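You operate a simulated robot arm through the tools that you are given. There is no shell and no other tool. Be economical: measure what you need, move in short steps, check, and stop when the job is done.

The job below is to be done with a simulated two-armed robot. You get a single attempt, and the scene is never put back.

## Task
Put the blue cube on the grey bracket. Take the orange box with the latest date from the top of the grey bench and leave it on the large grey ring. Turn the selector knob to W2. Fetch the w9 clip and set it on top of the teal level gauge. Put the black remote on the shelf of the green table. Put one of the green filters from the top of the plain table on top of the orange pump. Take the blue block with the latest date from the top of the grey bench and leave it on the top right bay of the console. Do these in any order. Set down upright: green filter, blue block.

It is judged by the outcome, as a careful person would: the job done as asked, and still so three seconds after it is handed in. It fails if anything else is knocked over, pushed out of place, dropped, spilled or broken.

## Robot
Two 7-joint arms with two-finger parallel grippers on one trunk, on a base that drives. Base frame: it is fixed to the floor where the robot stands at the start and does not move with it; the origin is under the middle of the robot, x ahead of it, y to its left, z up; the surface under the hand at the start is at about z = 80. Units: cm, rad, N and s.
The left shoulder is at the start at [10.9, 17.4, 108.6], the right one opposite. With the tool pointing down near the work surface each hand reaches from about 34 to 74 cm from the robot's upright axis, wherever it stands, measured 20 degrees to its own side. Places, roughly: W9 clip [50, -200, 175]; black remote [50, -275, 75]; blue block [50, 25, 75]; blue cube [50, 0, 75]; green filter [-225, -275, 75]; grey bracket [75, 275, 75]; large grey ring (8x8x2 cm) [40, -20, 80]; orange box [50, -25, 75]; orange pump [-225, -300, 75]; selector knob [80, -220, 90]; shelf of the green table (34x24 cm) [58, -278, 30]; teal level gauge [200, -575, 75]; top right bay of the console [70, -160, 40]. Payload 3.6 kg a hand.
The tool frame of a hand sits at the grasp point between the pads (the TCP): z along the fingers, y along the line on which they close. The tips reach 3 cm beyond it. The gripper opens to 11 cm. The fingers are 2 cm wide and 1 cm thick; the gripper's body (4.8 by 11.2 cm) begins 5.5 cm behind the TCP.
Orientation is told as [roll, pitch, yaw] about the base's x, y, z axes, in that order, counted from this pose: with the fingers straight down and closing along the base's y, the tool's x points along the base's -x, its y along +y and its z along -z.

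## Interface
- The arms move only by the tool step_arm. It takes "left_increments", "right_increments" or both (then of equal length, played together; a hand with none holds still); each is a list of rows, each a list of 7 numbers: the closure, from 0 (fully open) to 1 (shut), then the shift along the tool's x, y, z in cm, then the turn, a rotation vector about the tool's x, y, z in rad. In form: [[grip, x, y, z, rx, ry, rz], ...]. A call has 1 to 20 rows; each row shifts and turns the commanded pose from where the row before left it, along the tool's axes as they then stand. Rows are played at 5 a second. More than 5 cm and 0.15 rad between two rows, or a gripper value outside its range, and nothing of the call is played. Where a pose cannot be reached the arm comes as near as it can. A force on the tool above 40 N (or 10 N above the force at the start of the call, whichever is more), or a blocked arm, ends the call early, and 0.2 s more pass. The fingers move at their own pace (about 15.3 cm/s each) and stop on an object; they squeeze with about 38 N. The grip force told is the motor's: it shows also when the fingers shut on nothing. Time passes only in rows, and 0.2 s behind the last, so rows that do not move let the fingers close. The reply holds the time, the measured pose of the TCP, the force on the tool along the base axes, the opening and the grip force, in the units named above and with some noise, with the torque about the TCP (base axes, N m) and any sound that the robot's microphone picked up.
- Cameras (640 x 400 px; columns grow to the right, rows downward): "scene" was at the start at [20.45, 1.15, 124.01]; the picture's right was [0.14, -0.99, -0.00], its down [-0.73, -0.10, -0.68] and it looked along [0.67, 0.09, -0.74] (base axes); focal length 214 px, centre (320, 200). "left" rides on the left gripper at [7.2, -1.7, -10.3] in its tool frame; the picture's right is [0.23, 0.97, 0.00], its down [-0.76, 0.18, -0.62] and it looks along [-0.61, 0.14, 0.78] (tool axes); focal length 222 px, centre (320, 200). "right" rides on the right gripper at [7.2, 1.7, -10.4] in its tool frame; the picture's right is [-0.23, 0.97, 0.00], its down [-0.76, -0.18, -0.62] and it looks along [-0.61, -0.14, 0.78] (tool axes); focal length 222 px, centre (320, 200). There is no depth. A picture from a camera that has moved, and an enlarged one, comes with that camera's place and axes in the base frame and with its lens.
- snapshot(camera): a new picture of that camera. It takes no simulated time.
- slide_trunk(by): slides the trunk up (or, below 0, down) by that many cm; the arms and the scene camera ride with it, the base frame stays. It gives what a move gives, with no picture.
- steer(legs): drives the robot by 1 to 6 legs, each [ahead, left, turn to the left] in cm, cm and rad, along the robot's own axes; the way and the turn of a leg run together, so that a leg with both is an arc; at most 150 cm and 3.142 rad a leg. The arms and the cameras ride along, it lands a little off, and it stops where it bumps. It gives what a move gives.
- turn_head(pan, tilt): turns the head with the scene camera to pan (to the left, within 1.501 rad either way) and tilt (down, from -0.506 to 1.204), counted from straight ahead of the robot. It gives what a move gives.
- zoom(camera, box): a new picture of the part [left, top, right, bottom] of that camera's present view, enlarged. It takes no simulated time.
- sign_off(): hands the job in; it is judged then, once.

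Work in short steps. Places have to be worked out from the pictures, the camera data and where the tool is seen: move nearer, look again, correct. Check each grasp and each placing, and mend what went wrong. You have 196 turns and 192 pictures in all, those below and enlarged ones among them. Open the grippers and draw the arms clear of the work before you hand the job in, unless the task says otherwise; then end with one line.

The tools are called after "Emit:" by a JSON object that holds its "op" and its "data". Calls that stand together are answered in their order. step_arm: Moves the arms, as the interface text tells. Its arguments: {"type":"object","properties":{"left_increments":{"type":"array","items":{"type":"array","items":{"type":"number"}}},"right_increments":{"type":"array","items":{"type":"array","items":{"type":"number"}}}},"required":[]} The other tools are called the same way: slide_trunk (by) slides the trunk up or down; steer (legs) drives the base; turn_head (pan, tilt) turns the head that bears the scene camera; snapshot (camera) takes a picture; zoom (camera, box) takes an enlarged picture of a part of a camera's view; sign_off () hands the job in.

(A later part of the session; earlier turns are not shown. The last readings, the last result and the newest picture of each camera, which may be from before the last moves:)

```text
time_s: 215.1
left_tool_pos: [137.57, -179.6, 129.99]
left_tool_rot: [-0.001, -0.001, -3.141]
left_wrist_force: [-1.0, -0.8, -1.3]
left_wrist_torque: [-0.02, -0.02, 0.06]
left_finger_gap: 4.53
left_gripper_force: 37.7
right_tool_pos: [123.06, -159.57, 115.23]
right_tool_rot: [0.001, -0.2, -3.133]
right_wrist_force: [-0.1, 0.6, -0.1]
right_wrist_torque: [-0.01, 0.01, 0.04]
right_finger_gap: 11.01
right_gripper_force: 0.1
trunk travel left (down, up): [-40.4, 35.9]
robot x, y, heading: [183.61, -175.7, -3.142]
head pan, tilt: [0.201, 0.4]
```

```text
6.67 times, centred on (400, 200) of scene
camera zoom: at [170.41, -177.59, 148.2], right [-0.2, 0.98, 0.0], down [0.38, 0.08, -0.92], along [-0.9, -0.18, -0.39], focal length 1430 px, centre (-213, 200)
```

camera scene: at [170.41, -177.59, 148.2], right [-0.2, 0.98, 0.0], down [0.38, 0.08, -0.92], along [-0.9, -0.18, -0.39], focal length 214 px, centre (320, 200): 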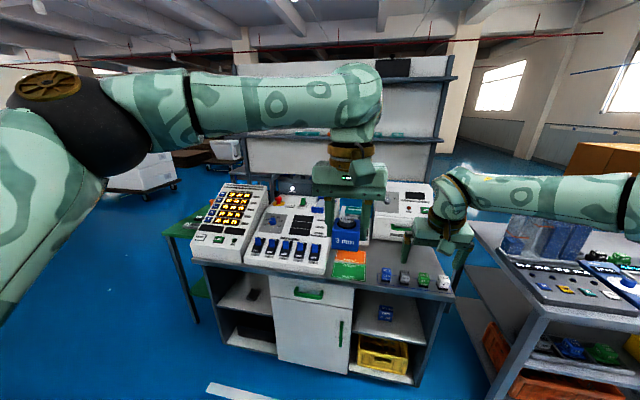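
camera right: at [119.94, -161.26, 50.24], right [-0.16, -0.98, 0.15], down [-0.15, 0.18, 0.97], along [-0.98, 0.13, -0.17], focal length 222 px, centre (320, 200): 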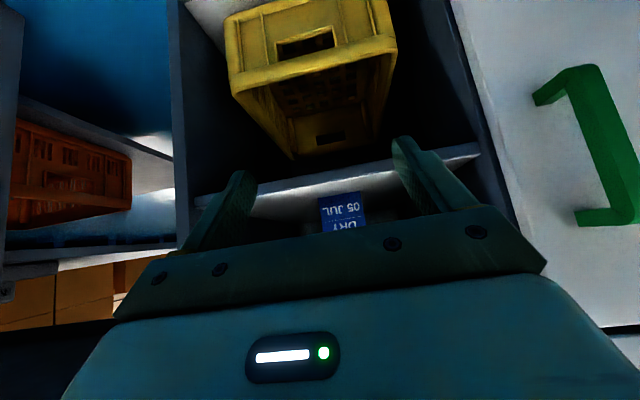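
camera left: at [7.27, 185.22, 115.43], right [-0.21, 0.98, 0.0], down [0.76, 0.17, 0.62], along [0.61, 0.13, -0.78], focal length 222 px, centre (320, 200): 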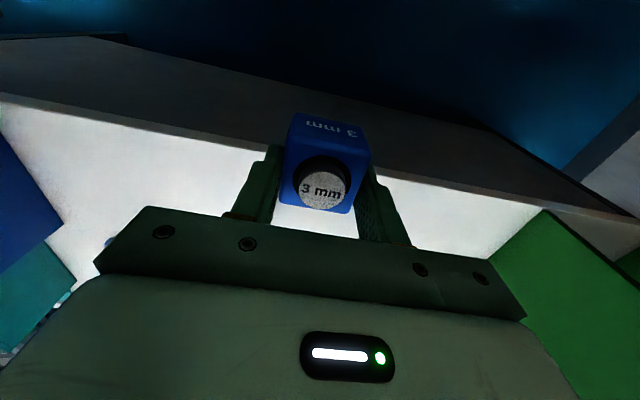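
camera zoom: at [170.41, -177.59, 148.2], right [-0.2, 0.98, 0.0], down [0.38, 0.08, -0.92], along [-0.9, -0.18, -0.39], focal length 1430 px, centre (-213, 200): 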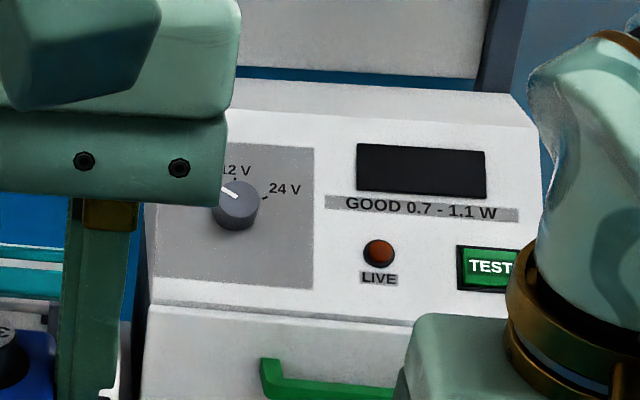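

Blue selector knob (OFF, M7, W2, N5, X9, Y5) sits on the centre-left panel near [68,−226]. I drive so the right hand faces it and look close with the wrist camera.

Emit:
{"op": "steer", "data": {"legs": [[0, 66, 0], [32, 0, 0]]}}

Emit:
{"op": "turn_head", "data": {"pan": -0.15, "tilt": 0.55}}

Emit:
{"op": "snapshot", "data": {"camera": "scene"}}

Emit:
{"op": "snapshot", "data": {"camera": "right"}}

```text
time_s: 220.6
left_tool_pos: [105.89, -246.66, 130.04]
left_tool_rot: [-0.002, 0.0, -3.13]
left_wrist_force: [-0.2, -0.7, -1.9]
left_wrist_torque: [0.01, -0.02, -0.01]
left_finger_gap: 4.54
left_gripper_force: 37.9
right_tool_pos: [91.42, -226.78, 115.17]
right_tool_rot: [-0.001, -0.2, -3.123]
right_wrist_force: [0.1, -0.9, 0.0]
right_wrist_torque: [0.0, -0.02, 0.01]
right_finger_gap: 11.0
right_gripper_force: 0.0
trunk travel left (down, up): [-40.4, 35.9]
robot x, y, heading: [152.13, -242.53, -3.131]
head pan, tilt: [0.201, 0.4]
```

```text
time_s: 221.4
left_tool_pos: [106.11, -246.76, 130.06]
left_tool_rot: [-0.001, -0.002, -3.132]
left_wrist_force: [-0.3, -0.8, -1.5]
left_wrist_torque: [0.0, 0.0, 0.01]
left_finger_gap: 4.57
left_gripper_force: 38.0
right_tool_pos: [91.48, -226.76, 115.24]
right_tool_rot: [0.0, -0.202, -3.126]
right_wrist_force: [-0.1, 0.9, -0.3]
right_wrist_torque: [-0.01, 0.02, 0.0]
right_finger_gap: 10.98
right_gripper_force: 0.1
trunk travel left (down, up): [-40.4, 35.9]
robot x, y, heading: [152.1, -242.32, -3.132]
head pan, tilt: [-0.15, 0.55]
```

```text
101 pictures are left
camera scene: at [139.11, -241.17, 146.84], right [0.14, 0.99, 0.0], down [0.52, -0.07, -0.85], along [-0.84, 0.12, -0.52], focal length 214 px, centre (320, 200)
```

scene: 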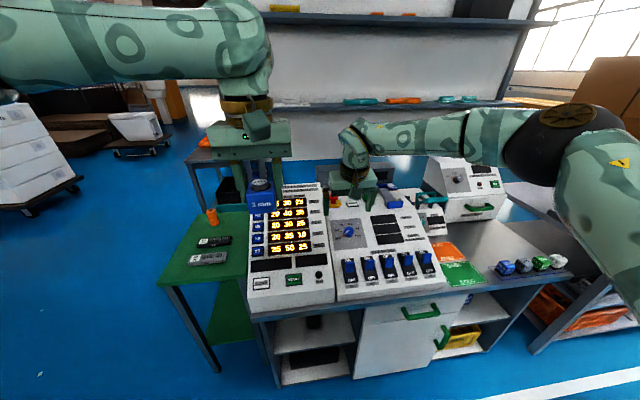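

```text
100 pictures are left
camera right: at [100.68, -228.26, 123.91], right [-0.21, -0.98, 0.04], down [-0.62, 0.17, 0.76], along [-0.75, 0.13, -0.64], focal length 222 px, centre (320, 200)
```

right: 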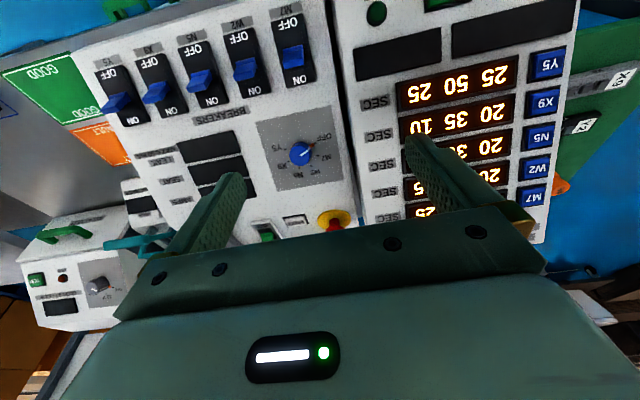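

Zoom on the knob from both cameras.

Emit:
{"op": "zoom", "data": {"camera": "scene", "box": [325, 210, 375, 255]}}

Emit:
{"op": "zoom", "data": {"camera": "right", "box": [250, 105, 360, 195]}}

```text
8.89 times, centred on (350, 232) of scene
camera zoom: at [139.11, -241.17, 146.84], right [0.14, 0.99, 0.0], down [0.52, -0.07, -0.85], along [-0.84, 0.12, -0.52], focal length 1906 px, centre (53, -89)
```

zoom: 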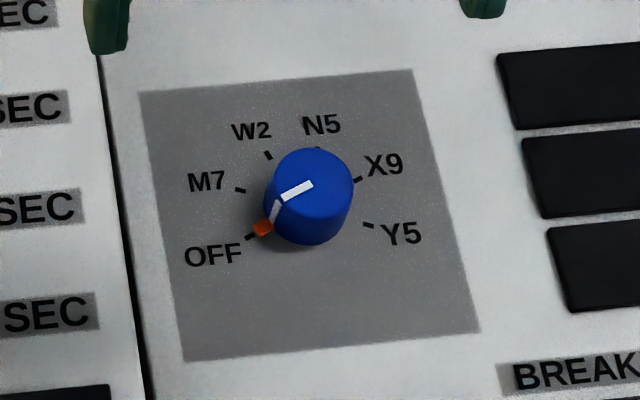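

```text
4.44 times, centred on (305, 150) of right
camera zoom: at [100.68, -228.26, 123.91], right [-0.21, -0.98, 0.04], down [-0.62, 0.17, 0.76], along [-0.75, 0.13, -0.64], focal length 987 px, centre (387, 422)
```

zoom: 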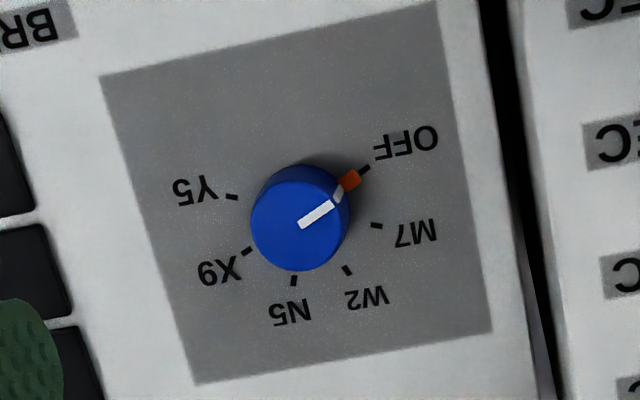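

Triangulating the plate: dial centre [77.2,−221.2,92.3], panel tilted 0.406 rad; pointer at OFF, W2 is two ticks (≈90°) clockwise. I drive 12 cm closer and bring the right hand to a pre-grasp 12 cm out along the normal, twisted −0.785.

Emit:
{"op": "steer", "data": {"legs": [[12, 0, 0]]}}

Emit:
{"op": "step_arm", "data": {"right_increments": [[0, 0, 0, 0, 0, -0.15, 0], [0, 0, 0, 0, 0, -0.056, 0], [0, 2.3, -1.9, 3.3, 0, 0, 0], [0, 2.3, -1.9, 3.3, 0, 0, 0], [0, 2.3, -1.8, 3.3, 0, 0, 0], [0.4, 0, 0, 0, 0, 0, -0.14], [0.4, 0, 0, 0, 0, 0, -0.14], [0.4, 0, 0, 0, 0, 0, -0.14], [0.4, 0, 0, 0, 0, 0, -0.14], [0.4, 0, 0, 0, 0, 0, -0.14], [0.4, 0, 0, 0, 0, 0, -0.085], [0.4, 0, 0, 0, 0, 0, 0]]}}

Emit:
{"op": "snapshot", "data": {"camera": "right"}}

Emit:
{"op": "snapshot", "data": {"camera": "scene"}}

```text
time_s: 222.6
left_tool_pos: [93.79, -246.6, 130.08]
left_tool_rot: [-0.002, -0.002, -3.132]
left_wrist_force: [-0.6, 0.4, -1.3]
left_wrist_torque: [0.01, 0.0, -0.01]
left_finger_gap: 4.52
left_gripper_force: 37.7
right_tool_pos: [79.28, -226.88, 115.16]
right_tool_rot: [0.0, -0.201, -3.124]
right_wrist_force: [0.0, 0.3, 0.0]
right_wrist_torque: [-0.01, -0.02, 0.03]
right_finger_gap: 10.99
right_gripper_force: 0.0
trunk travel left (down, up): [-40.4, 35.9]
robot x, y, heading: [139.9, -242.37, -3.137]
head pan, tilt: [-0.15, 0.55]
```

```text
time_s: 225.2
left_tool_pos: [93.85, -246.59, 130.03]
left_tool_rot: [0.0, -0.001, -3.132]
left_wrist_force: [0.5, 1.1, -1.7]
left_wrist_torque: [-0.01, -0.01, 0.0]
left_finger_gap: 4.58
left_gripper_force: 37.9
right_tool_pos: [81.53, -221.19, 103.29]
right_tool_rot: [-0.297, -0.283, -2.295]
right_wrist_force: [0.2, -0.1, 0.2]
right_wrist_torque: [-0.01, -0.01, 0.03]
right_finger_gap: 6.6
right_gripper_force: 0.0
trunk travel left (down, up): [-40.4, 35.9]
robot x, y, heading: [140.35, -242.44, -3.136]
head pan, tilt: [-0.15, 0.55]
```

```text
97 pictures are left
camera right: at [91.46, -216.98, 110.4], right [0.5, -0.84, -0.21], down [-0.35, -0.42, 0.84], along [-0.79, -0.34, -0.51], focal length 222 px, centre (320, 200)
```

right: 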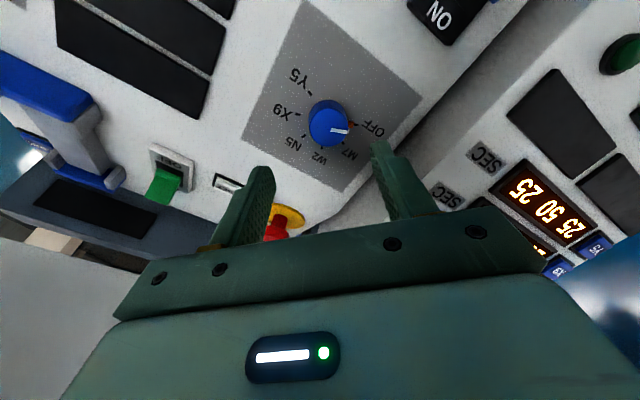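

```text
96 pictures are left
camera scene: at [126.92, -241.15, 146.83], right [0.14, 0.99, 0.0], down [0.52, -0.07, -0.85], along [-0.84, 0.12, -0.52], focal length 214 px, centre (320, 200)
```

scene: 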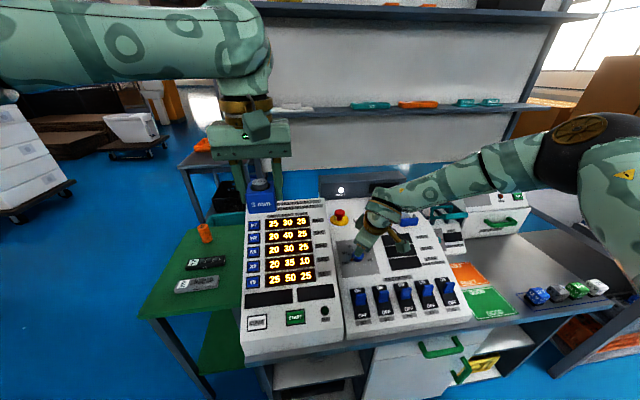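

Dial seen 0.65 cm to the tool's +y; shift, then advance 7.7 cm along the normal.

Emit:
{"op": "step_arm", "data": {"right_increments": [[0.4, -0.1, 0.65, 0, 0, 0, 0], [0.4, 0, 0, 3, 0, 0, 0], [0.4, 0, 0, 2.5, 0, 0, 0], [0.4, 0, 0, 0, 0, 0, 0]]}}

Emit:
{"op": "snapshot", "data": {"camera": "right"}}

```text
time_s: 226.2
left_tool_pos: [93.93, -246.6, 130.19]
left_tool_rot: [-0.002, -0.001, -3.131]
left_wrist_force: [0.2, 0.4, -1.4]
left_wrist_torque: [-0.03, 0.01, 0.02]
left_finger_gap: 4.53
left_gripper_force: 37.8
right_tool_pos: [79.84, -221.71, 98.13]
right_tool_rot: [-0.297, -0.286, -2.296]
right_wrist_force: [-0.2, 0.0, -0.5]
right_wrist_torque: [-0.02, -0.02, 0.01]
right_finger_gap: 6.59
right_gripper_force: 0.1
trunk travel left (down, up): [-40.4, 35.9]
robot x, y, heading: [140.39, -242.89, -3.132]
head pan, tilt: [-0.15, 0.55]
```

```text
95 pictures are left
camera right: at [89.67, -217.61, 105.15], right [0.5, -0.84, -0.21], down [-0.36, -0.42, 0.84], along [-0.79, -0.34, -0.51], focal length 222 px, centre (320, 200)
```

right: 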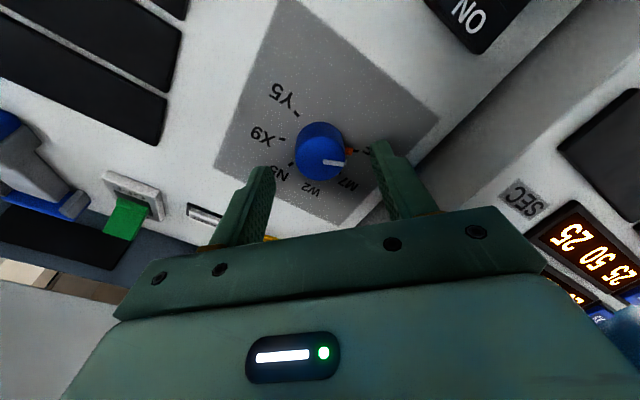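

Well centred. Advance 2.5 cm more and close on the knob.

Emit:
{"op": "step_arm", "data": {"right_increments": [[0.4, 0, 0, 2.5, 0, 0, 0], [0.4, 0, 0, 0, 0, 0, 0], [1, 0, 0, 0, 0, 0, 0], [1, 0, 0, 0, 0, 0, 0], [1, 0, 0, 0, 0, 0, 0]]}}

Emit:
{"op": "snapshot", "data": {"camera": "right"}}

```text
time_s: 227.4
left_tool_pos: [93.92, -246.57, 130.07]
left_tool_rot: [-0.003, -0.003, -3.13]
left_wrist_force: [0.4, 0.6, -0.8]
left_wrist_torque: [0.0, -0.01, 0.03]
left_finger_gap: 4.55
left_gripper_force: 37.8
right_tool_pos: [79.21, -221.67, 96.1]
right_tool_rot: [-0.299, -0.286, -2.3]
right_wrist_force: [-4.0, 5.1, 1.8]
right_wrist_torque: [0.07, 0.5, -0.04]
right_finger_gap: 3.39
right_gripper_force: 44.7
right hand out of reach, approached as far as the arm can: row 1
trunk travel left (down, up): [-40.4, 35.9]
robot x, y, heading: [140.24, -242.43, -3.13]
head pan, tilt: [-0.15, 0.55]
```

```text
94 pictures are left
camera right: at [89.07, -217.49, 103.18], right [0.5, -0.84, -0.21], down [-0.35, -0.42, 0.84], along [-0.79, -0.34, -0.51], focal length 222 px, centre (320, 200)
```

right: 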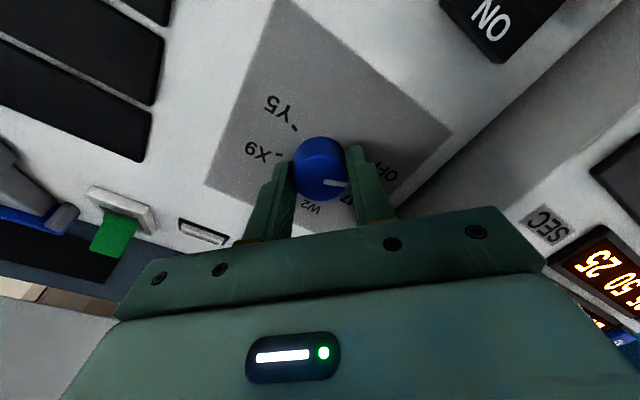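

Knob gripped (3.4 cm). Rotate +0.785 clockwise first and check.

Emit:
{"op": "step_arm", "data": {"right_increments": [[1, 0, 0, 0, 0, 0, 0.131], [1, 0, 0, 0, 0, 0, 0.131], [1, 0, 0, 0, 0, 0, 0.131], [1, 0, 0, 0, 0, 0, 0.131], [1, 0, 0, 0, 0, 0, 0.131], [1, 0, 0, 0, 0, 0, 0.131], [1, 0, 0, 0, 0, 0, 0]]}}

Emit:
{"op": "snapshot", "data": {"camera": "right"}}

```text
time_s: 229.0
left_tool_pos: [93.88, -246.57, 130.1]
left_tool_rot: [0.001, -0.003, -3.131]
left_wrist_force: [0.2, 0.1, -1.6]
left_wrist_torque: [0.0, 0.01, 0.06]
left_finger_gap: 4.54
left_gripper_force: 38.0
right_tool_pos: [79.16, -221.67, 96.17]
right_tool_rot: [0.003, -0.407, -3.128]
right_wrist_force: [-6.2, 5.4, 5.4]
right_wrist_torque: [0.02, 0.35, -0.02]
right_finger_gap: 3.4
right_gripper_force: 45.1
trunk travel left (down, up): [-40.4, 35.9]
robot x, y, heading: [140.3, -242.38, -3.131]
head pan, tilt: [-0.15, 0.55]
```

```text
93 pictures are left
camera right: at [89.99, -223.14, 102.85], right [-0.2, -0.98, 0.09], down [-0.45, 0.17, 0.87], along [-0.87, 0.13, -0.48], focal length 222 px, centre (320, 200)
```

right: 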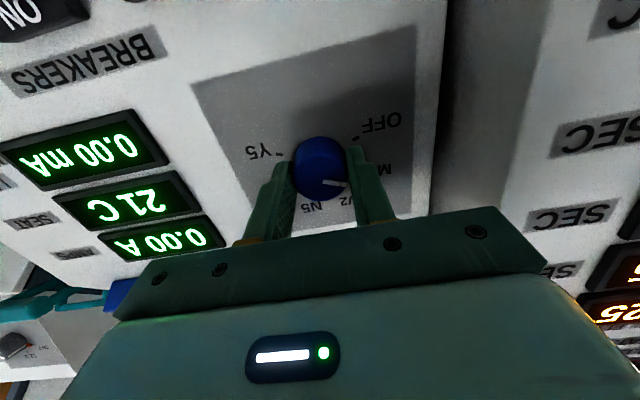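

The knob turned to M7 and displays lit. Rotate another 0.785.

Emit:
{"op": "step_arm", "data": {"right_increments": [[1, 0, 0, 0, 0, 0, 0.131], [1, 0, 0, 0, 0, 0, 0.131], [1, 0, 0, 0, 0, 0, 0.131], [1, 0, 0, 0, 0, 0, 0.131], [1, 0, 0, 0, 0, 0, 0.131], [1, 0, 0, 0, 0, 0, 0.131], [1, 0, 0, 0, 0, 0, 0]]}}

Emit:
{"op": "snapshot", "data": {"camera": "right"}}

Emit:
{"op": "zoom", "data": {"camera": "scene", "box": [320, 200, 420, 290]}}

```text
time_s: 230.6
left_tool_pos: [93.89, -246.58, 130.03]
left_tool_rot: [-0.003, -0.001, -3.131]
left_wrist_force: [0.2, 0.3, -1.5]
left_wrist_torque: [0.03, 0.0, -0.01]
left_finger_gap: 4.57
left_gripper_force: 37.6
right_tool_pos: [79.13, -221.66, 96.28]
right_tool_rot: [0.299, -0.284, 2.324]
right_wrist_force: [-5.3, 3.9, 4.8]
right_wrist_torque: [-0.55, -0.05, 0.23]
right_finger_gap: 3.44
right_gripper_force: 44.6
trunk travel left (down, up): [-40.4, 35.9]
robot x, y, heading: [140.15, -242.5, -3.134]
head pan, tilt: [-0.15, 0.55]
```

```text
92 pictures are left
camera right: at [87.0, -227.85, 104.19], right [-0.77, -0.54, 0.34], down [-0.14, 0.66, 0.73], along [-0.62, 0.52, -0.59], focal length 222 px, centre (320, 200)
```

right: 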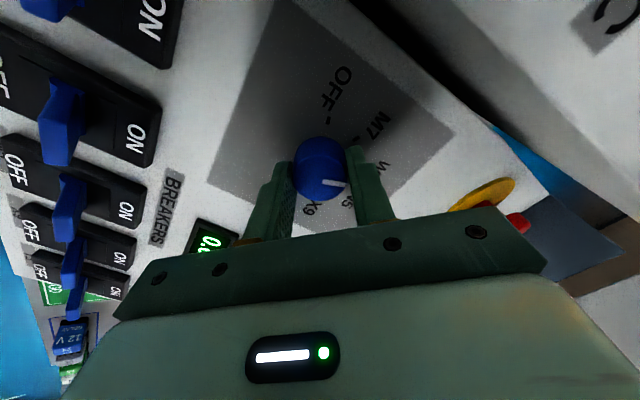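

```text
4.44 times, centred on (370, 245) of scene
camera zoom: at [126.91, -241.2, 146.83], right [0.14, 0.99, 0.0], down [0.52, -0.07, -0.85], along [-0.84, 0.12, -0.52], focal length 953 px, centre (98, 0)
```

zoom: 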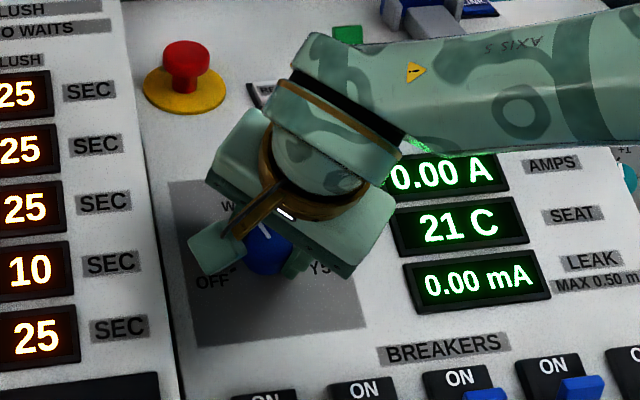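

Pointer looks near W2. Release, back off along the normal and inspect.

Emit:
{"op": "step_arm", "data": {"right_increments": [[0.4, 0, 0, 0, 0, 0, 0], [0.4, 0, 0, 0, 0, 0, 0], [0.4, 0, 0, -3, 0, 0, 0], [0.4, 0, 0, -4, 0, 0, 0], [0.4, 0, 0, -4, 0, 0, -0.14], [0.4, 0, 0, -3, 0, 0, -0.14], [0.4, 4, 0, 0, 0, 0, -0.14], [0.4, 4, 0, 0, 0, 0, -0.14], [0.4, 2, 0, 0, 0, 0, -0.14], [0.4, 0, 0, 0, 0, 0, -0.085]]}}

Emit:
{"op": "zoom", "data": {"camera": "scene", "box": [320, 200, 420, 290]}}

Emit:
{"op": "snapshot", "data": {"camera": "scene"}}

```text
time_s: 232.8
left_tool_pos: [93.69, -246.78, 130.17]
left_tool_rot: [-0.002, -0.002, -3.131]
left_wrist_force: [0.2, -0.5, -1.6]
left_wrist_torque: [0.01, 0.04, -0.01]
left_finger_gap: 4.57
left_gripper_force: 37.7
right_tool_pos: [93.26, -225.41, 105.36]
right_tool_rot: [-0.001, -0.409, -3.126]
right_wrist_force: [0.0, 0.5, -0.1]
right_wrist_torque: [0.0, 0.02, -0.01]
right_finger_gap: 6.62
right_gripper_force: 0.0
trunk travel left (down, up): [-40.4, 35.9]
robot x, y, heading: [140.39, -242.5, -3.137]
head pan, tilt: [-0.15, 0.55]
```

```text
4.44 times, centred on (370, 245) of scene
camera zoom: at [126.93, -241.26, 146.83], right [0.14, 0.99, 0.0], down [0.52, -0.07, -0.85], along [-0.84, 0.12, -0.52], focal length 953 px, centre (98, 0)
```

zoom: 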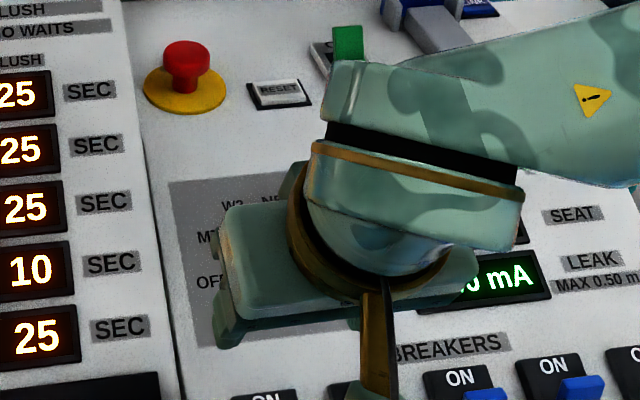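

```text
89 pictures are left
camera scene: at [126.93, -241.26, 146.83], right [0.14, 0.99, 0.0], down [0.52, -0.07, -0.85], along [-0.84, 0.12, -0.52], focal length 214 px, centre (320, 200)
```

scene: 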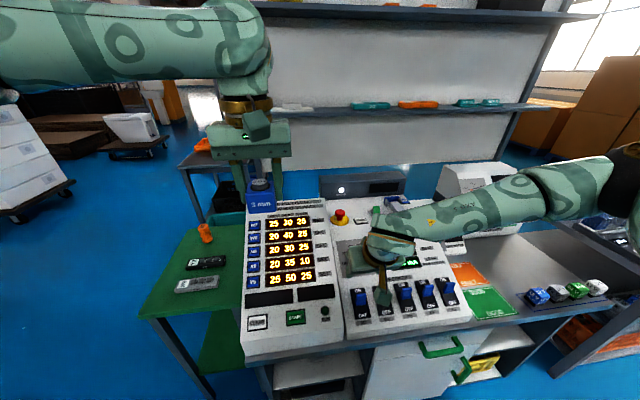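

Hand blocks the view; move it up/right, raise the trunk a bit, and look at both knob and shelves.

Emit:
{"op": "step_arm", "data": {"right_increments": [[0, 0, -4, -2, 0, 0, 0], [0, 0, -4, -2, 0, 0, 0], [0, 0, -4, -2, 0, 0.15, 0], [0, 0, -2, 0, 0, 0.15, 0], [0, 0, 0, 0, 0, 0.109, 0]]}}

Emit:
{"op": "zoom", "data": {"camera": "scene", "box": [325, 220, 395, 280]}}

Emit:
{"op": "slide_trunk", "data": {"by": 35}}

Emit:
{"op": "turn_head", "data": {"pan": -0.15, "tilt": 0.25}}

Emit:
{"op": "snapshot", "data": {"camera": "scene"}}

```text
time_s: 234.0
left_tool_pos: [93.83, -246.77, 130.02]
left_tool_rot: [-0.001, -0.001, -3.131]
left_wrist_force: [-0.5, 0.2, -1.7]
left_wrist_torque: [0.0, -0.05, -0.02]
left_finger_gap: 4.56
left_gripper_force: 38.0
right_tool_pos: [95.44, -211.37, 110.98]
right_tool_rot: [0.001, 0.004, -3.128]
right_wrist_force: [0.1, -0.1, -0.6]
right_wrist_torque: [0.01, -0.03, 0.03]
right_finger_gap: 11.01
right_gripper_force: 0.1
trunk travel left (down, up): [-40.4, 35.9]
robot x, y, heading: [140.39, -242.78, -3.135]
head pan, tilt: [-0.15, 0.55]
```

```text
6.67 times, centred on (360, 250) of scene
camera zoom: at [126.9, -241.31, 146.83], right [0.14, 0.99, 0.0], down [0.52, -0.07, -0.85], along [-0.84, 0.12, -0.52], focal length 1430 px, centre (53, -133)
```

zoom: 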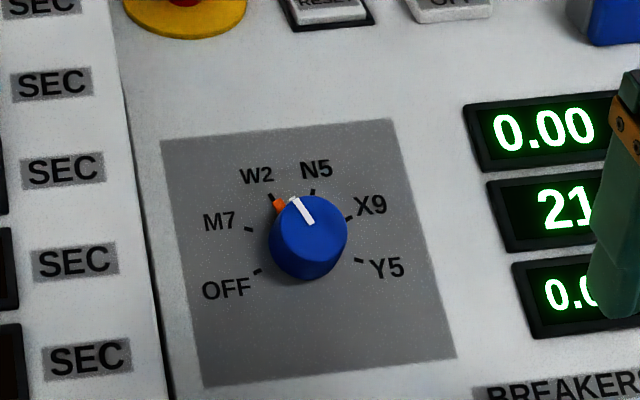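

```text
time_s: 237.4
left_tool_pos: [93.9, -246.74, 165.03]
left_tool_rot: [-0.001, -0.001, -3.13]
left_wrist_force: [0.0, -0.4, -0.2]
left_wrist_torque: [-0.01, -0.01, -0.03]
left_finger_gap: 4.55
left_gripper_force: 38.0
right_tool_pos: [95.42, -211.34, 145.91]
right_tool_rot: [0.001, 0.002, -3.127]
right_wrist_force: [0.2, 0.0, -0.4]
right_wrist_torque: [0.0, -0.01, 0.0]
right_finger_gap: 10.98
right_gripper_force: 0.1
trunk travel left (down, up): [-75.4, 0.9]
robot x, y, heading: [139.94, -242.47, -3.134]
head pan, tilt: [-0.15, 0.55]
```

```text
time_s: 238.2
left_tool_pos: [93.8, -246.65, 165.11]
left_tool_rot: [-0.002, -0.004, -3.132]
left_wrist_force: [-0.2, 0.0, -1.3]
left_wrist_torque: [-0.03, -0.02, -0.03]
left_finger_gap: 4.53
left_gripper_force: 37.9
right_tool_pos: [95.31, -211.2, 145.95]
right_tool_rot: [0.001, 0.002, -3.128]
right_wrist_force: [0.0, -0.6, 0.3]
right_wrist_torque: [0.02, 0.02, 0.01]
right_finger_gap: 11.01
right_gripper_force: 0.0
trunk travel left (down, up): [-75.4, 0.9]
robot x, y, heading: [140.03, -242.27, -3.136]
head pan, tilt: [-0.15, 0.25]
```

```text
87 pictures are left
camera scene: at [129.88, -241.16, 184.7], right [0.14, 0.99, 0.0], down [0.25, -0.04, -0.97], along [-0.96, 0.14, -0.25], focal length 214 px, centre (320, 200)
```

scene: 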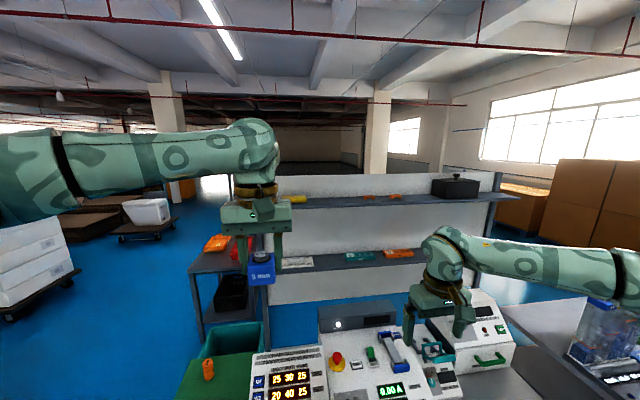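

Knob points at W2. Zoom on the shelves for the W9 clip.

Emit:
{"op": "zoom", "data": {"camera": "scene", "box": [260, 165, 510, 275]}}

```text
2.56 times, centred on (385, 220) of scene
camera zoom: at [129.88, -241.16, 184.7], right [0.14, 0.99, 0.0], down [0.25, -0.04, -0.97], along [-0.96, 0.14, -0.25], focal length 549 px, centre (154, 149)
```

zoom: 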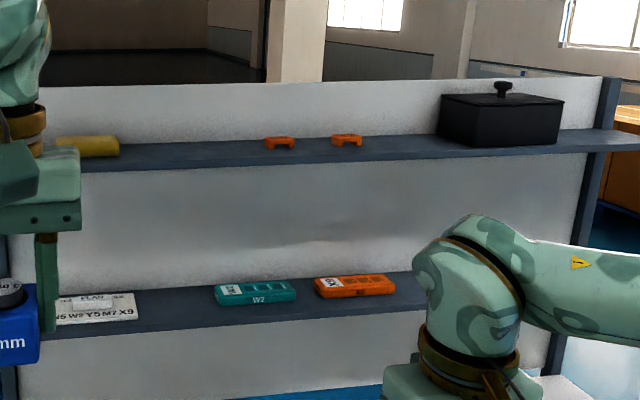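

Two orange clips on the upper shelf; zoom for labels.

Emit:
{"op": "zoom", "data": {"camera": "scene", "box": [352, 185, 412, 215]}}

```text
10.67 times, centred on (382, 200) of scene
camera zoom: at [129.88, -241.16, 184.7], right [0.14, 0.99, 0.0], down [0.25, -0.04, -0.97], along [-0.96, 0.14, -0.25], focal length 2288 px, centre (-341, 200)
```

zoom: 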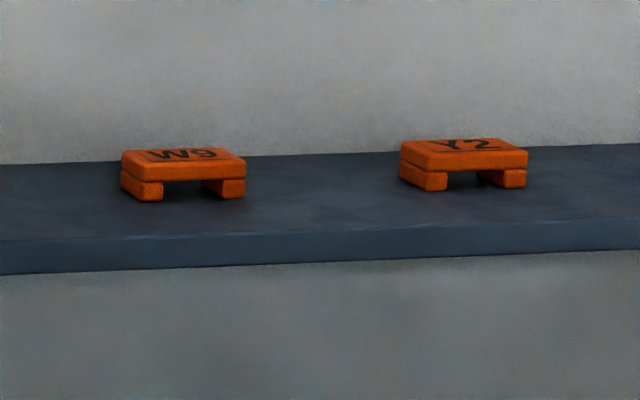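

W9 is the left clip. I retract the left hand slightly, tilt the right hand 0.75 and raise it to look at the shelf.

Emit:
{"op": "step_arm", "data": {"left_increments": [[1, 3, 0, 0, 0, 0, 0], [1, 3, 0, 0, 0, 0, 0], [1, 2, 0, 0, 0, 0, 0], [1, 0, 0, 0, 0, 0, 0], [1, 0, 0, 0, 0, 0, 0], [1, 0, 0, 0, 0, 0, 0], [1, 0, 0, 0, 0, 0, 0], [1, 0, 0, 0, 0, 0, 0], [1, 0, 0, 0, 0, 0, 0], [1, 0, 0, 0, 0, 0, 0], [1, 0, 0, 0, 0, 0, 0]], "right_increments": [[0, 0, 0, 0, 0, -0.15, 0], [0, 0, 0, 0, 0, -0.15, 0], [0, 0, 0, 0, 0, -0.15, 0], [0, 0, 0, 0, 0, -0.15, 0], [0, 0, 0, 0, 0, -0.15, 0], [0.3, -3.1, 0, -3.3, 0, 0, 0], [0.3, -3.1, 0, -3.3, 0, 0, 0], [0.3, -3.1, 0, -3.3, 0, 0, 0], [0.3, -3.1, 0, -3.3, 0, 0, 0], [0.3, -3.1, 0, -3.3, 0, 0, 0], [0.3, 0, 0, 0, 0, 0, 0]]}}

Emit:
{"op": "snapshot", "data": {"camera": "right"}}

Emit:
{"op": "snapshot", "data": {"camera": "scene"}}

```text
time_s: 240.6
left_tool_pos: [101.92, -246.53, 165.14]
left_tool_rot: [-0.002, -0.003, -3.131]
left_wrist_force: [1.0, -1.0, -1.0]
left_wrist_torque: [0.03, -0.01, 0.01]
left_finger_gap: 4.53
left_gripper_force: 38.3
right_tool_pos: [95.17, -211.11, 168.65]
right_tool_rot: [0.002, -0.748, -3.13]
right_wrist_force: [0.2, 0.0, 0.9]
right_wrist_torque: [0.0, 0.02, 0.0]
right_finger_gap: 7.7
right_gripper_force: 0.0
trunk travel left (down, up): [-75.4, 0.9]
robot x, y, heading: [140.47, -242.74, -3.136]
head pan, tilt: [-0.15, 0.25]
```

```text
84 pictures are left
camera right: at [107.65, -212.62, 171.34], right [-0.15, -0.98, 0.16], down [-0.14, 0.18, 0.97], along [-0.98, 0.13, -0.16], focal length 222 px, centre (320, 200)
```

right: 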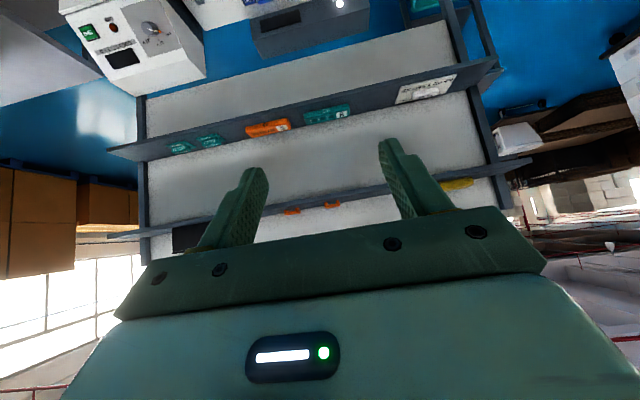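

```text
83 pictures are left
camera scene: at [129.92, -241.13, 184.71], right [0.14, 0.99, 0.0], down [0.24, -0.04, -0.97], along [-0.96, 0.14, -0.25], focal length 214 px, centre (320, 200)
```

scene: 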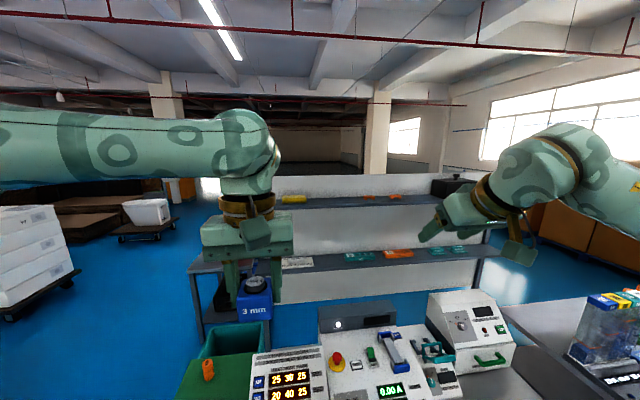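

Triangulated W9 clip ≈[45, −207.5, 163], shelf front edge x≈51. I need to get closer; I look straight down to see base clearance.

Emit:
{"op": "turn_head", "data": {"pan": 0.0, "tilt": 1.2}}

Emit:
{"op": "snapshot", "data": {"camera": "scene"}}

```text
time_s: 241.9
left_tool_pos: [101.84, -246.59, 165.13]
left_tool_rot: [-0.003, -0.002, -3.132]
left_wrist_force: [-0.8, -0.3, -1.3]
left_wrist_torque: [0.01, -0.02, 0.0]
left_finger_gap: 4.55
left_gripper_force: 38.1
right_tool_pos: [95.28, -211.14, 168.6]
right_tool_rot: [0.003, -0.749, -3.129]
right_wrist_force: [1.3, 0.7, -0.2]
right_wrist_torque: [0.0, 0.01, 0.03]
right_finger_gap: 7.69
right_gripper_force: 0.1
trunk travel left (down, up): [-75.4, 0.9]
robot x, y, heading: [139.86, -242.93, -3.134]
head pan, tilt: [0.0, 1.201]
```

```text
82 pictures are left
camera scene: at [133.55, -242.52, 177.03], right [-0.01, 1.0, 0.0], down [0.93, 0.01, -0.36], along [-0.36, 0.0, -0.93], focal length 214 px, centre (320, 200)
```

scene: 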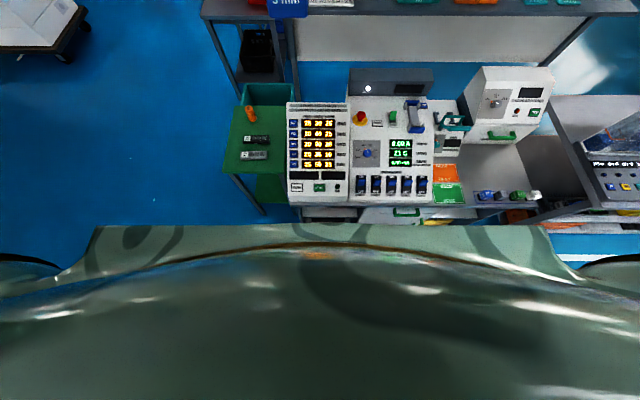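

Base front ≤26 cm so x≈124 is safe. Drive 16 cm ahead, then increase tilt to 1.0 and look at the clip from the wrist.

Emit:
{"op": "steer", "data": {"legs": [[16, 0, 0]]}}

Emit:
{"op": "step_arm", "data": {"right_increments": [[0.3, 0, 0, 0, 0, -0.13, 0], [0.3, 0, 0, 0, 0, -0.121, 0], [0.3, -2, -1.5, 3, 0, 0, 0], [0.3, -2, -1.5, 3, 0, 0, 0], [0.3, -2, 0, 3, 0, 0, 0], [0.3, 0, 0, 0, 0, 0, 0]]}}

Emit:
{"op": "snapshot", "data": {"camera": "right"}}

Emit:
{"op": "turn_head", "data": {"pan": -0.3, "tilt": 0.35}}

Emit:
{"op": "snapshot", "data": {"camera": "scene"}}

```text
time_s: 243.3
left_tool_pos: [86.26, -246.83, 165.29]
left_tool_rot: [-0.001, -0.004, -3.129]
left_wrist_force: [0.6, 0.1, -1.3]
left_wrist_torque: [0.01, 0.01, -0.01]
left_finger_gap: 4.54
left_gripper_force: 38.2
right_tool_pos: [79.51, -211.33, 168.6]
right_tool_rot: [0.002, -0.75, -3.129]
right_wrist_force: [0.6, 0.3, 0.6]
right_wrist_torque: [0.02, -0.02, -0.01]
right_finger_gap: 7.73
right_gripper_force: 0.2
trunk travel left (down, up): [-75.4, 0.9]
robot x, y, heading: [124.31, -242.83, -3.132]
head pan, tilt: [0.0, 1.201]
```

```text
time_s: 244.7
left_tool_pos: [85.97, -246.93, 165.23]
left_tool_rot: [-0.002, 0.0, -3.128]
left_wrist_force: [0.6, 0.0, -0.3]
left_wrist_torque: [0.0, 0.0, -0.01]
left_finger_gap: 4.55
left_gripper_force: 38.4
right_tool_pos: [68.33, -208.49, 168.7]
right_tool_rot: [-0.001, -1.0, -3.127]
right_wrist_force: [-0.8, 0.0, -0.2]
right_wrist_torque: [0.04, -0.05, 0.0]
right_finger_gap: 7.7
right_gripper_force: 0.0
trunk travel left (down, up): [-75.4, 0.9]
robot x, y, heading: [124.24, -242.82, -3.133]
head pan, tilt: [0.0, 1.201]
```

```text
81 pictures are left
camera right: at [81.01, -209.98, 168.31], right [-0.11, -0.98, 0.19], down [0.11, 0.18, 0.98], along [-0.99, 0.13, 0.09], focal length 222 px, centre (320, 200)
```

right: 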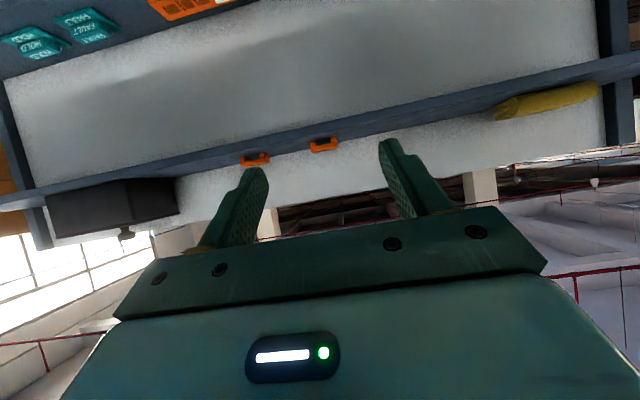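

```text
time_s: 245.9
left_tool_pos: [85.9, -246.78, 165.11]
left_tool_rot: [-0.001, -0.003, -3.13]
left_wrist_force: [0.0, 0.5, -1.2]
left_wrist_torque: [0.0, -0.01, -0.01]
left_finger_gap: 4.53
left_gripper_force: 38.1
right_tool_pos: [68.44, -208.56, 168.59]
right_tool_rot: [0.003, -1.0, -3.128]
right_wrist_force: [0.9, 0.1, -0.1]
right_wrist_torque: [0.04, 0.0, 0.02]
right_finger_gap: 7.7
right_gripper_force: 0.1
trunk travel left (down, up): [-75.4, 0.9]
robot x, y, heading: [123.97, -242.74, -3.128]
head pan, tilt: [-0.3, 0.351]
```

```text
80 pictures are left
camera scene: at [114.24, -240.0, 183.75], right [0.29, 0.96, 0.0], down [0.33, -0.1, -0.94], along [-0.9, 0.27, -0.34], focal length 214 px, centre (320, 200)
```

scene: 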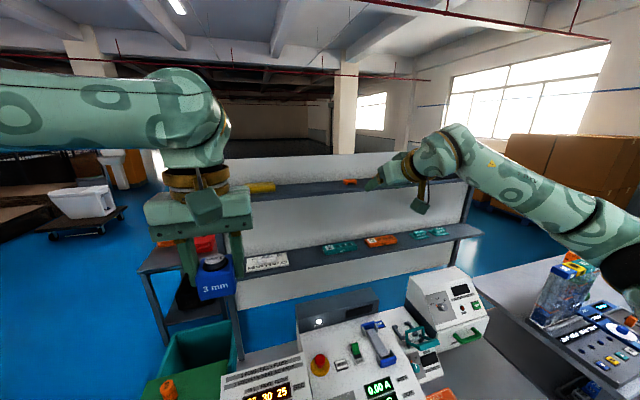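

Emit:
{"op": "zoom", "data": {"camera": "scene", "box": [325, 168, 385, 198]}}

Emit:
{"op": "zoom", "data": {"camera": "right", "box": [290, 125, 360, 165]}}

```text
10.67 times, centred on (355, 183) of scene
camera zoom: at [114.24, -240.0, 183.75], right [0.29, 0.96, 0.0], down [0.33, -0.1, -0.94], along [-0.9, 0.27, -0.34], focal length 2288 px, centre (-53, 381)
```

zoom: 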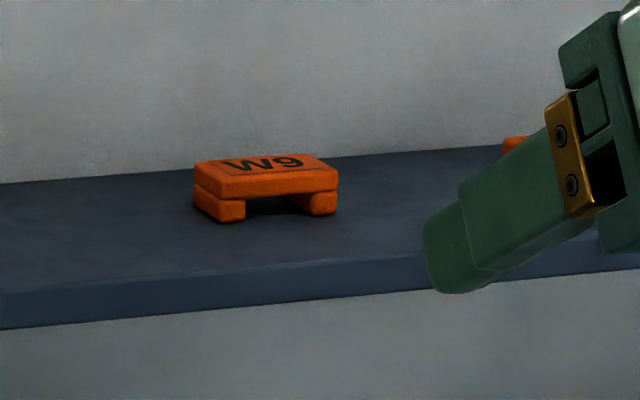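

```text
9.14 times, centred on (325, 145) of right
camera zoom: at [81.03, -209.96, 168.32], right [-0.11, -0.98, 0.19], down [0.11, 0.18, 0.98], along [-0.99, 0.13, 0.09], focal length 2031 px, centre (274, 703)
```

zoom: 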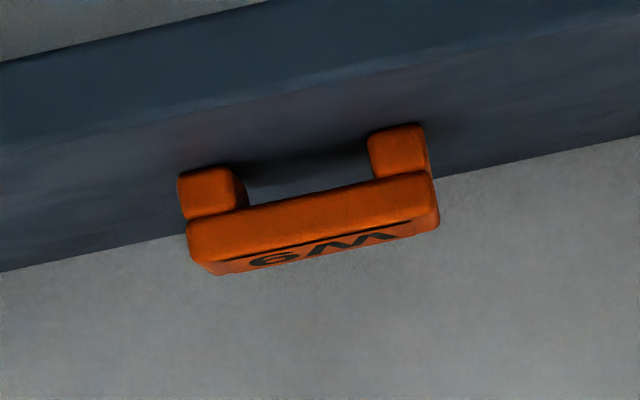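

Clip front face centre [44.2, −207.5, 162.8], width 4.5, shelf top ≈161.9. Advance the fingers to TCP ≈[43.8, −207.5, 164.8].

Emit:
{"op": "step_arm", "data": {"right_increments": [[0.3, -1.7, -0.5, 3.8, 0, 0, 0], [0.3, -1.7, -0.5, 3.8, 0, 0, 0], [0.3, -1.7, 0, 3.8, 0, 0, 0], [0.3, -1.7, 0, 3.8, 0, 0, 0], [0.3, 0, 0, 0, 0, 0, 0]]}}

Emit:
{"op": "snapshot", "data": {"camera": "right"}}

Emit:
{"op": "zoom", "data": {"camera": "scene", "box": [300, 140, 460, 220]}}

```text
time_s: 247.1
left_tool_pos: [85.9, -246.77, 165.35]
left_tool_rot: [-0.002, -0.001, -3.131]
left_wrist_force: [0.3, -0.7, -0.3]
left_wrist_torque: [0.0, 0.02, -0.01]
left_finger_gap: 4.55
left_gripper_force: 37.7
right_tool_pos: [51.92, -207.77, 166.27]
right_tool_rot: [0.002, -1.003, -3.128]
right_wrist_force: [0.2, -0.5, 0.4]
right_wrist_torque: [0.02, -0.01, 0.02]
right_finger_gap: 7.73
right_gripper_force: 0.0
trunk travel left (down, up): [-75.4, 0.9]
robot x, y, heading: [123.65, -242.47, -3.126]
head pan, tilt: [-0.3, 0.351]
```

```text
77 pictures are left
camera right: at [64.55, -209.21, 165.89], right [-0.11, -0.98, 0.19], down [0.11, 0.18, 0.98], along [-0.99, 0.13, 0.09], focal length 222 px, centre (320, 200)
```

right: 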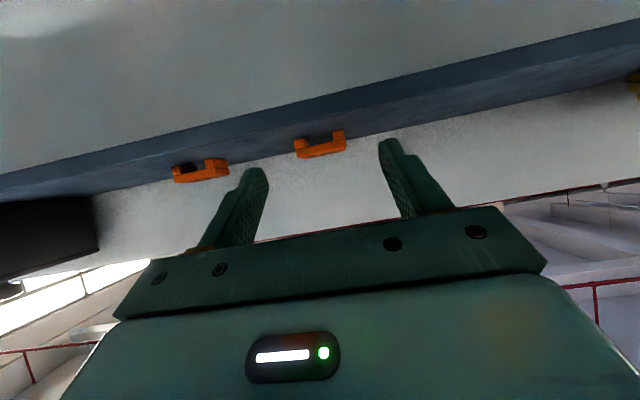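

```text
4.00 times, centred on (380, 180) of scene
camera zoom: at [114.27, -239.97, 183.76], right [0.29, 0.96, 0.0], down [0.33, -0.1, -0.94], along [-0.9, 0.27, -0.34], focal length 858 px, centre (80, 280)
```

zoom: 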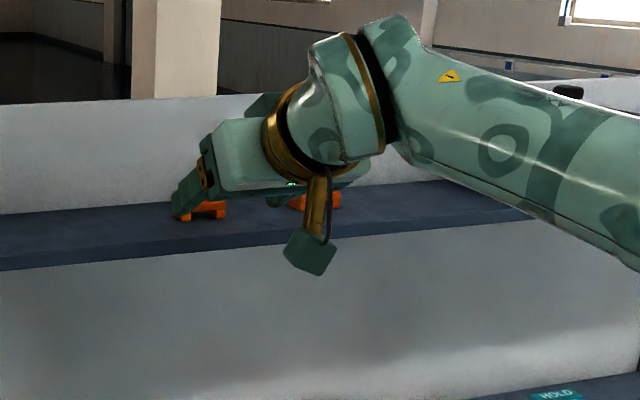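

Centred. Advance the remaining 8 cm, then close.

Emit:
{"op": "step_arm", "data": {"right_increments": [[0.3, -1.6, -0.2, 3.8, 0, 0, 0], [0.3, -1.5, 0, 3.8, 0, 0, 0], [0.3, 0, 0, 0, 0, 0, 0]]}}

Emit:
{"op": "snapshot", "data": {"camera": "right"}}

Emit:
{"op": "zoom", "data": {"camera": "scene", "box": [320, 160, 400, 210]}}

```text
time_s: 247.9
left_tool_pos: [86.03, -246.77, 165.2]
left_tool_rot: [-0.001, 0.0, -3.132]
left_wrist_force: [0.0, 0.9, -0.8]
left_wrist_torque: [0.0, 0.0, 0.01]
left_finger_gap: 4.56
left_gripper_force: 38.4
right_tool_pos: [51.91, -207.72, 166.23]
right_tool_rot: [0.003, -1.0, -3.128]
right_wrist_force: [-0.1, 0.7, -0.2]
right_wrist_torque: [-0.01, 0.0, 0.02]
right_finger_gap: 7.69
right_gripper_force: 0.1
right hand out of reach, approached as far as the arm can: row 1, 2
trunk travel left (down, up): [-75.4, 0.9]
robot x, y, heading: [124.37, -242.5, -3.13]
head pan, tilt: [-0.3, 0.351]
```

```text
75 pictures are left
camera right: at [64.57, -209.16, 165.82], right [-0.11, -0.98, 0.19], down [0.11, 0.18, 0.98], along [-0.99, 0.13, 0.09], focal length 222 px, centre (320, 200)
```

right: 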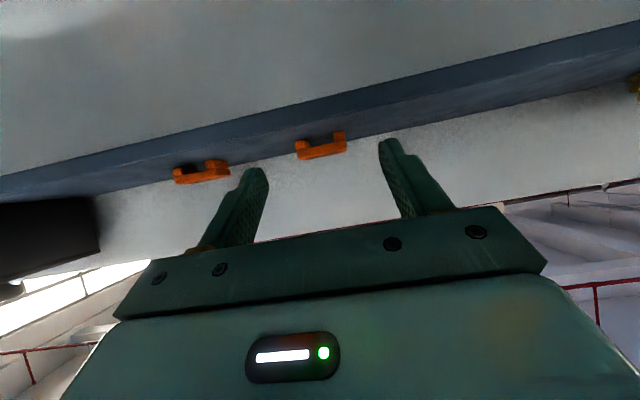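

```text
8.00 times, centred on (360, 185) of scene
camera zoom: at [114.27, -239.92, 183.76], right [0.29, 0.96, 0.0], down [0.33, -0.1, -0.94], along [-0.9, 0.27, -0.34], focal length 1716 px, centre (0, 320)
```

zoom: 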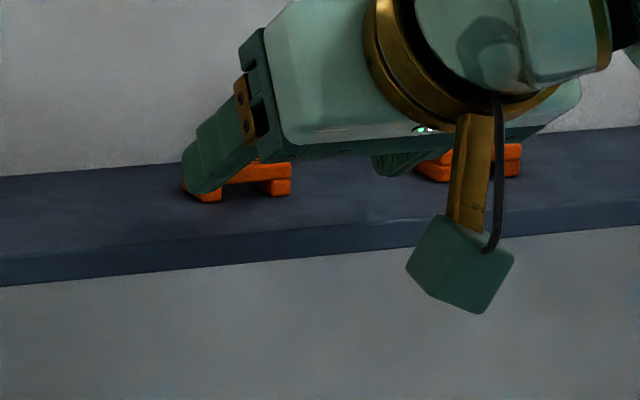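

Short of reach by 8 cm. I withdraw the hand, shift the base right 16 and ahead 4, and use a flatter tilt (1.3).

Emit:
{"op": "step_arm", "data": {"right_increments": [[0.3, 1.5, 2, -3.8, 0, 0, 0], [0.3, 1.5, 3, -2.8, 0, 0, 0], [0.3, 0, 4, 0, 0, -0.15, 0], [0.3, 0, 4, 0, 0, -0.15, 0], [0.3, 0, 3, 0, 0, 0, 0]]}}

Emit:
{"op": "steer", "data": {"legs": [[0, -16, 0], [4, 0, 0]]}}

Emit:
{"op": "snapshot", "data": {"camera": "right"}}

```text
time_s: 249.1
left_tool_pos: [86.01, -246.88, 165.22]
left_tool_rot: [-0.003, -0.002, -3.131]
left_wrist_force: [0.5, 0.6, -0.9]
left_wrist_torque: [0.04, 0.03, -0.02]
left_finger_gap: 4.55
left_gripper_force: 37.8
right_tool_pos: [59.49, -224.0, 167.43]
right_tool_rot: [0.003, -1.302, -3.129]
right_wrist_force: [0.9, -0.2, 0.3]
right_wrist_torque: [-0.01, -0.02, -0.02]
right_finger_gap: 7.68
right_gripper_force: 0.0
trunk travel left (down, up): [-75.4, 0.9]
robot x, y, heading: [124.25, -242.57, -3.127]
head pan, tilt: [-0.3, 0.351]
```

```text
time_s: 251.0
left_tool_pos: [83.25, -230.85, 165.66]
left_tool_rot: [-0.005, -0.012, -3.134]
left_wrist_force: [0.6, -0.1, -0.3]
left_wrist_torque: [0.0, 0.06, 0.04]
left_finger_gap: 4.54
left_gripper_force: 38.1
right_tool_pos: [56.78, -207.73, 167.93]
right_tool_rot: [-0.001, -1.31, -3.125]
right_wrist_force: [0.4, -0.3, 0.4]
right_wrist_torque: [-0.01, -0.01, 0.02]
right_finger_gap: 7.67
right_gripper_force: 0.1
trunk travel left (down, up): [-75.4, 0.9]
robot x, y, heading: [120.18, -226.32, -3.132]
head pan, tilt: [-0.3, 0.351]
```

```text
73 pictures are left
camera right: at [68.67, -209.24, 163.69], right [-0.04, -0.97, 0.22], down [0.4, 0.18, 0.9], along [-0.91, 0.13, 0.39], focal length 222 px, centre (320, 200)
```

right: 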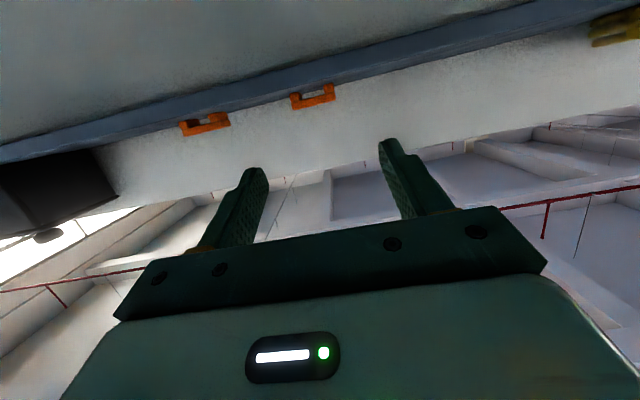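

Now line is straight along the fingers; advance 13.8 cm in stages.

Emit:
{"op": "step_arm", "data": {"right_increments": [[0.3, 0, -0.3, 3.8, 0, 0, 0], [0.3, 0, -0.1, 3.8, 0, 0, 0], [0.3, 0, 0, 2.0, 0, 0, 0], [0.3, 0, 0, 0, 0, 0, 0]]}}

Emit:
{"op": "snapshot", "data": {"camera": "right"}}

Emit:
{"op": "turn_head", "data": {"pan": -0.1, "tilt": 0.35}}

Emit:
{"op": "snapshot", "data": {"camera": "scene"}}

```text
time_s: 252.0
left_tool_pos: [81.48, -230.56, 165.18]
left_tool_rot: [-0.002, -0.002, -3.133]
left_wrist_force: [-0.8, 0.5, -1.2]
left_wrist_torque: [-0.01, -0.03, 0.01]
left_finger_gap: 4.57
left_gripper_force: 37.7
right_tool_pos: [45.65, -207.26, 164.68]
right_tool_rot: [0.005, -1.299, -3.132]
right_wrist_force: [-0.9, 1.2, 0.7]
right_wrist_torque: [0.01, 0.0, 0.02]
right_finger_gap: 7.7
right_gripper_force: 0.1
trunk travel left (down, up): [-75.4, 0.9]
robot x, y, heading: [120.02, -226.42, -3.131]
head pan, tilt: [-0.3, 0.351]
```

```text
72 pictures are left
camera right: at [57.59, -208.79, 160.49], right [-0.05, -0.97, 0.22], down [0.39, 0.18, 0.9], along [-0.92, 0.13, 0.37], focal length 222 px, centre (320, 200)
```

right: 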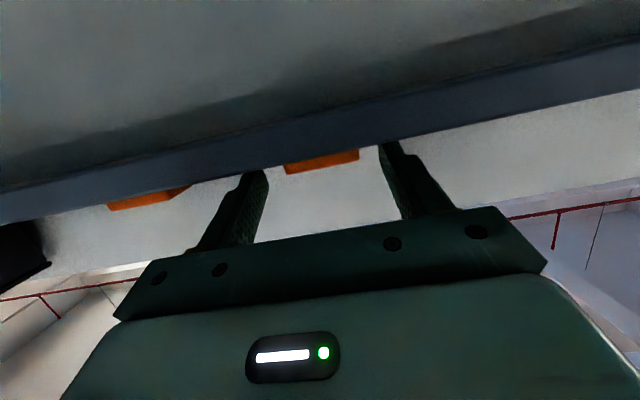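

```text
time_s: 252.7
left_tool_pos: [81.7, -230.67, 165.25]
left_tool_rot: [-0.001, -0.004, -3.133]
left_wrist_force: [0.3, 0.6, -1.5]
left_wrist_torque: [0.01, 0.02, -0.01]
left_finger_gap: 4.56
left_gripper_force: 38.0
right_tool_pos: [45.95, -207.41, 164.84]
right_tool_rot: [0.006, -1.302, -3.131]
right_wrist_force: [0.3, 0.2, 0.0]
right_wrist_torque: [0.03, -0.03, 0.01]
right_finger_gap: 7.72
right_gripper_force: 0.1
trunk travel left (down, up): [-75.4, 0.9]
robot x, y, heading: [120.09, -226.72, -3.137]
head pan, tilt: [-0.099, 0.351]
```

```text
71 pictures are left
camera scene: at [109.6, -225.65, 183.75], right [0.09, 1.0, 0.0], down [0.34, -0.03, -0.94], along [-0.93, 0.09, -0.34], focal length 214 px, centre (320, 200)
```

scene: 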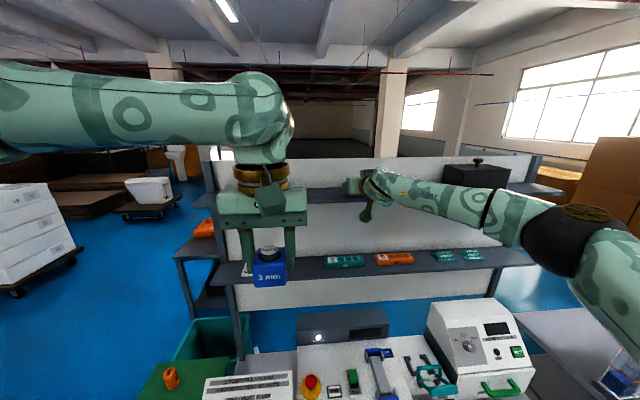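

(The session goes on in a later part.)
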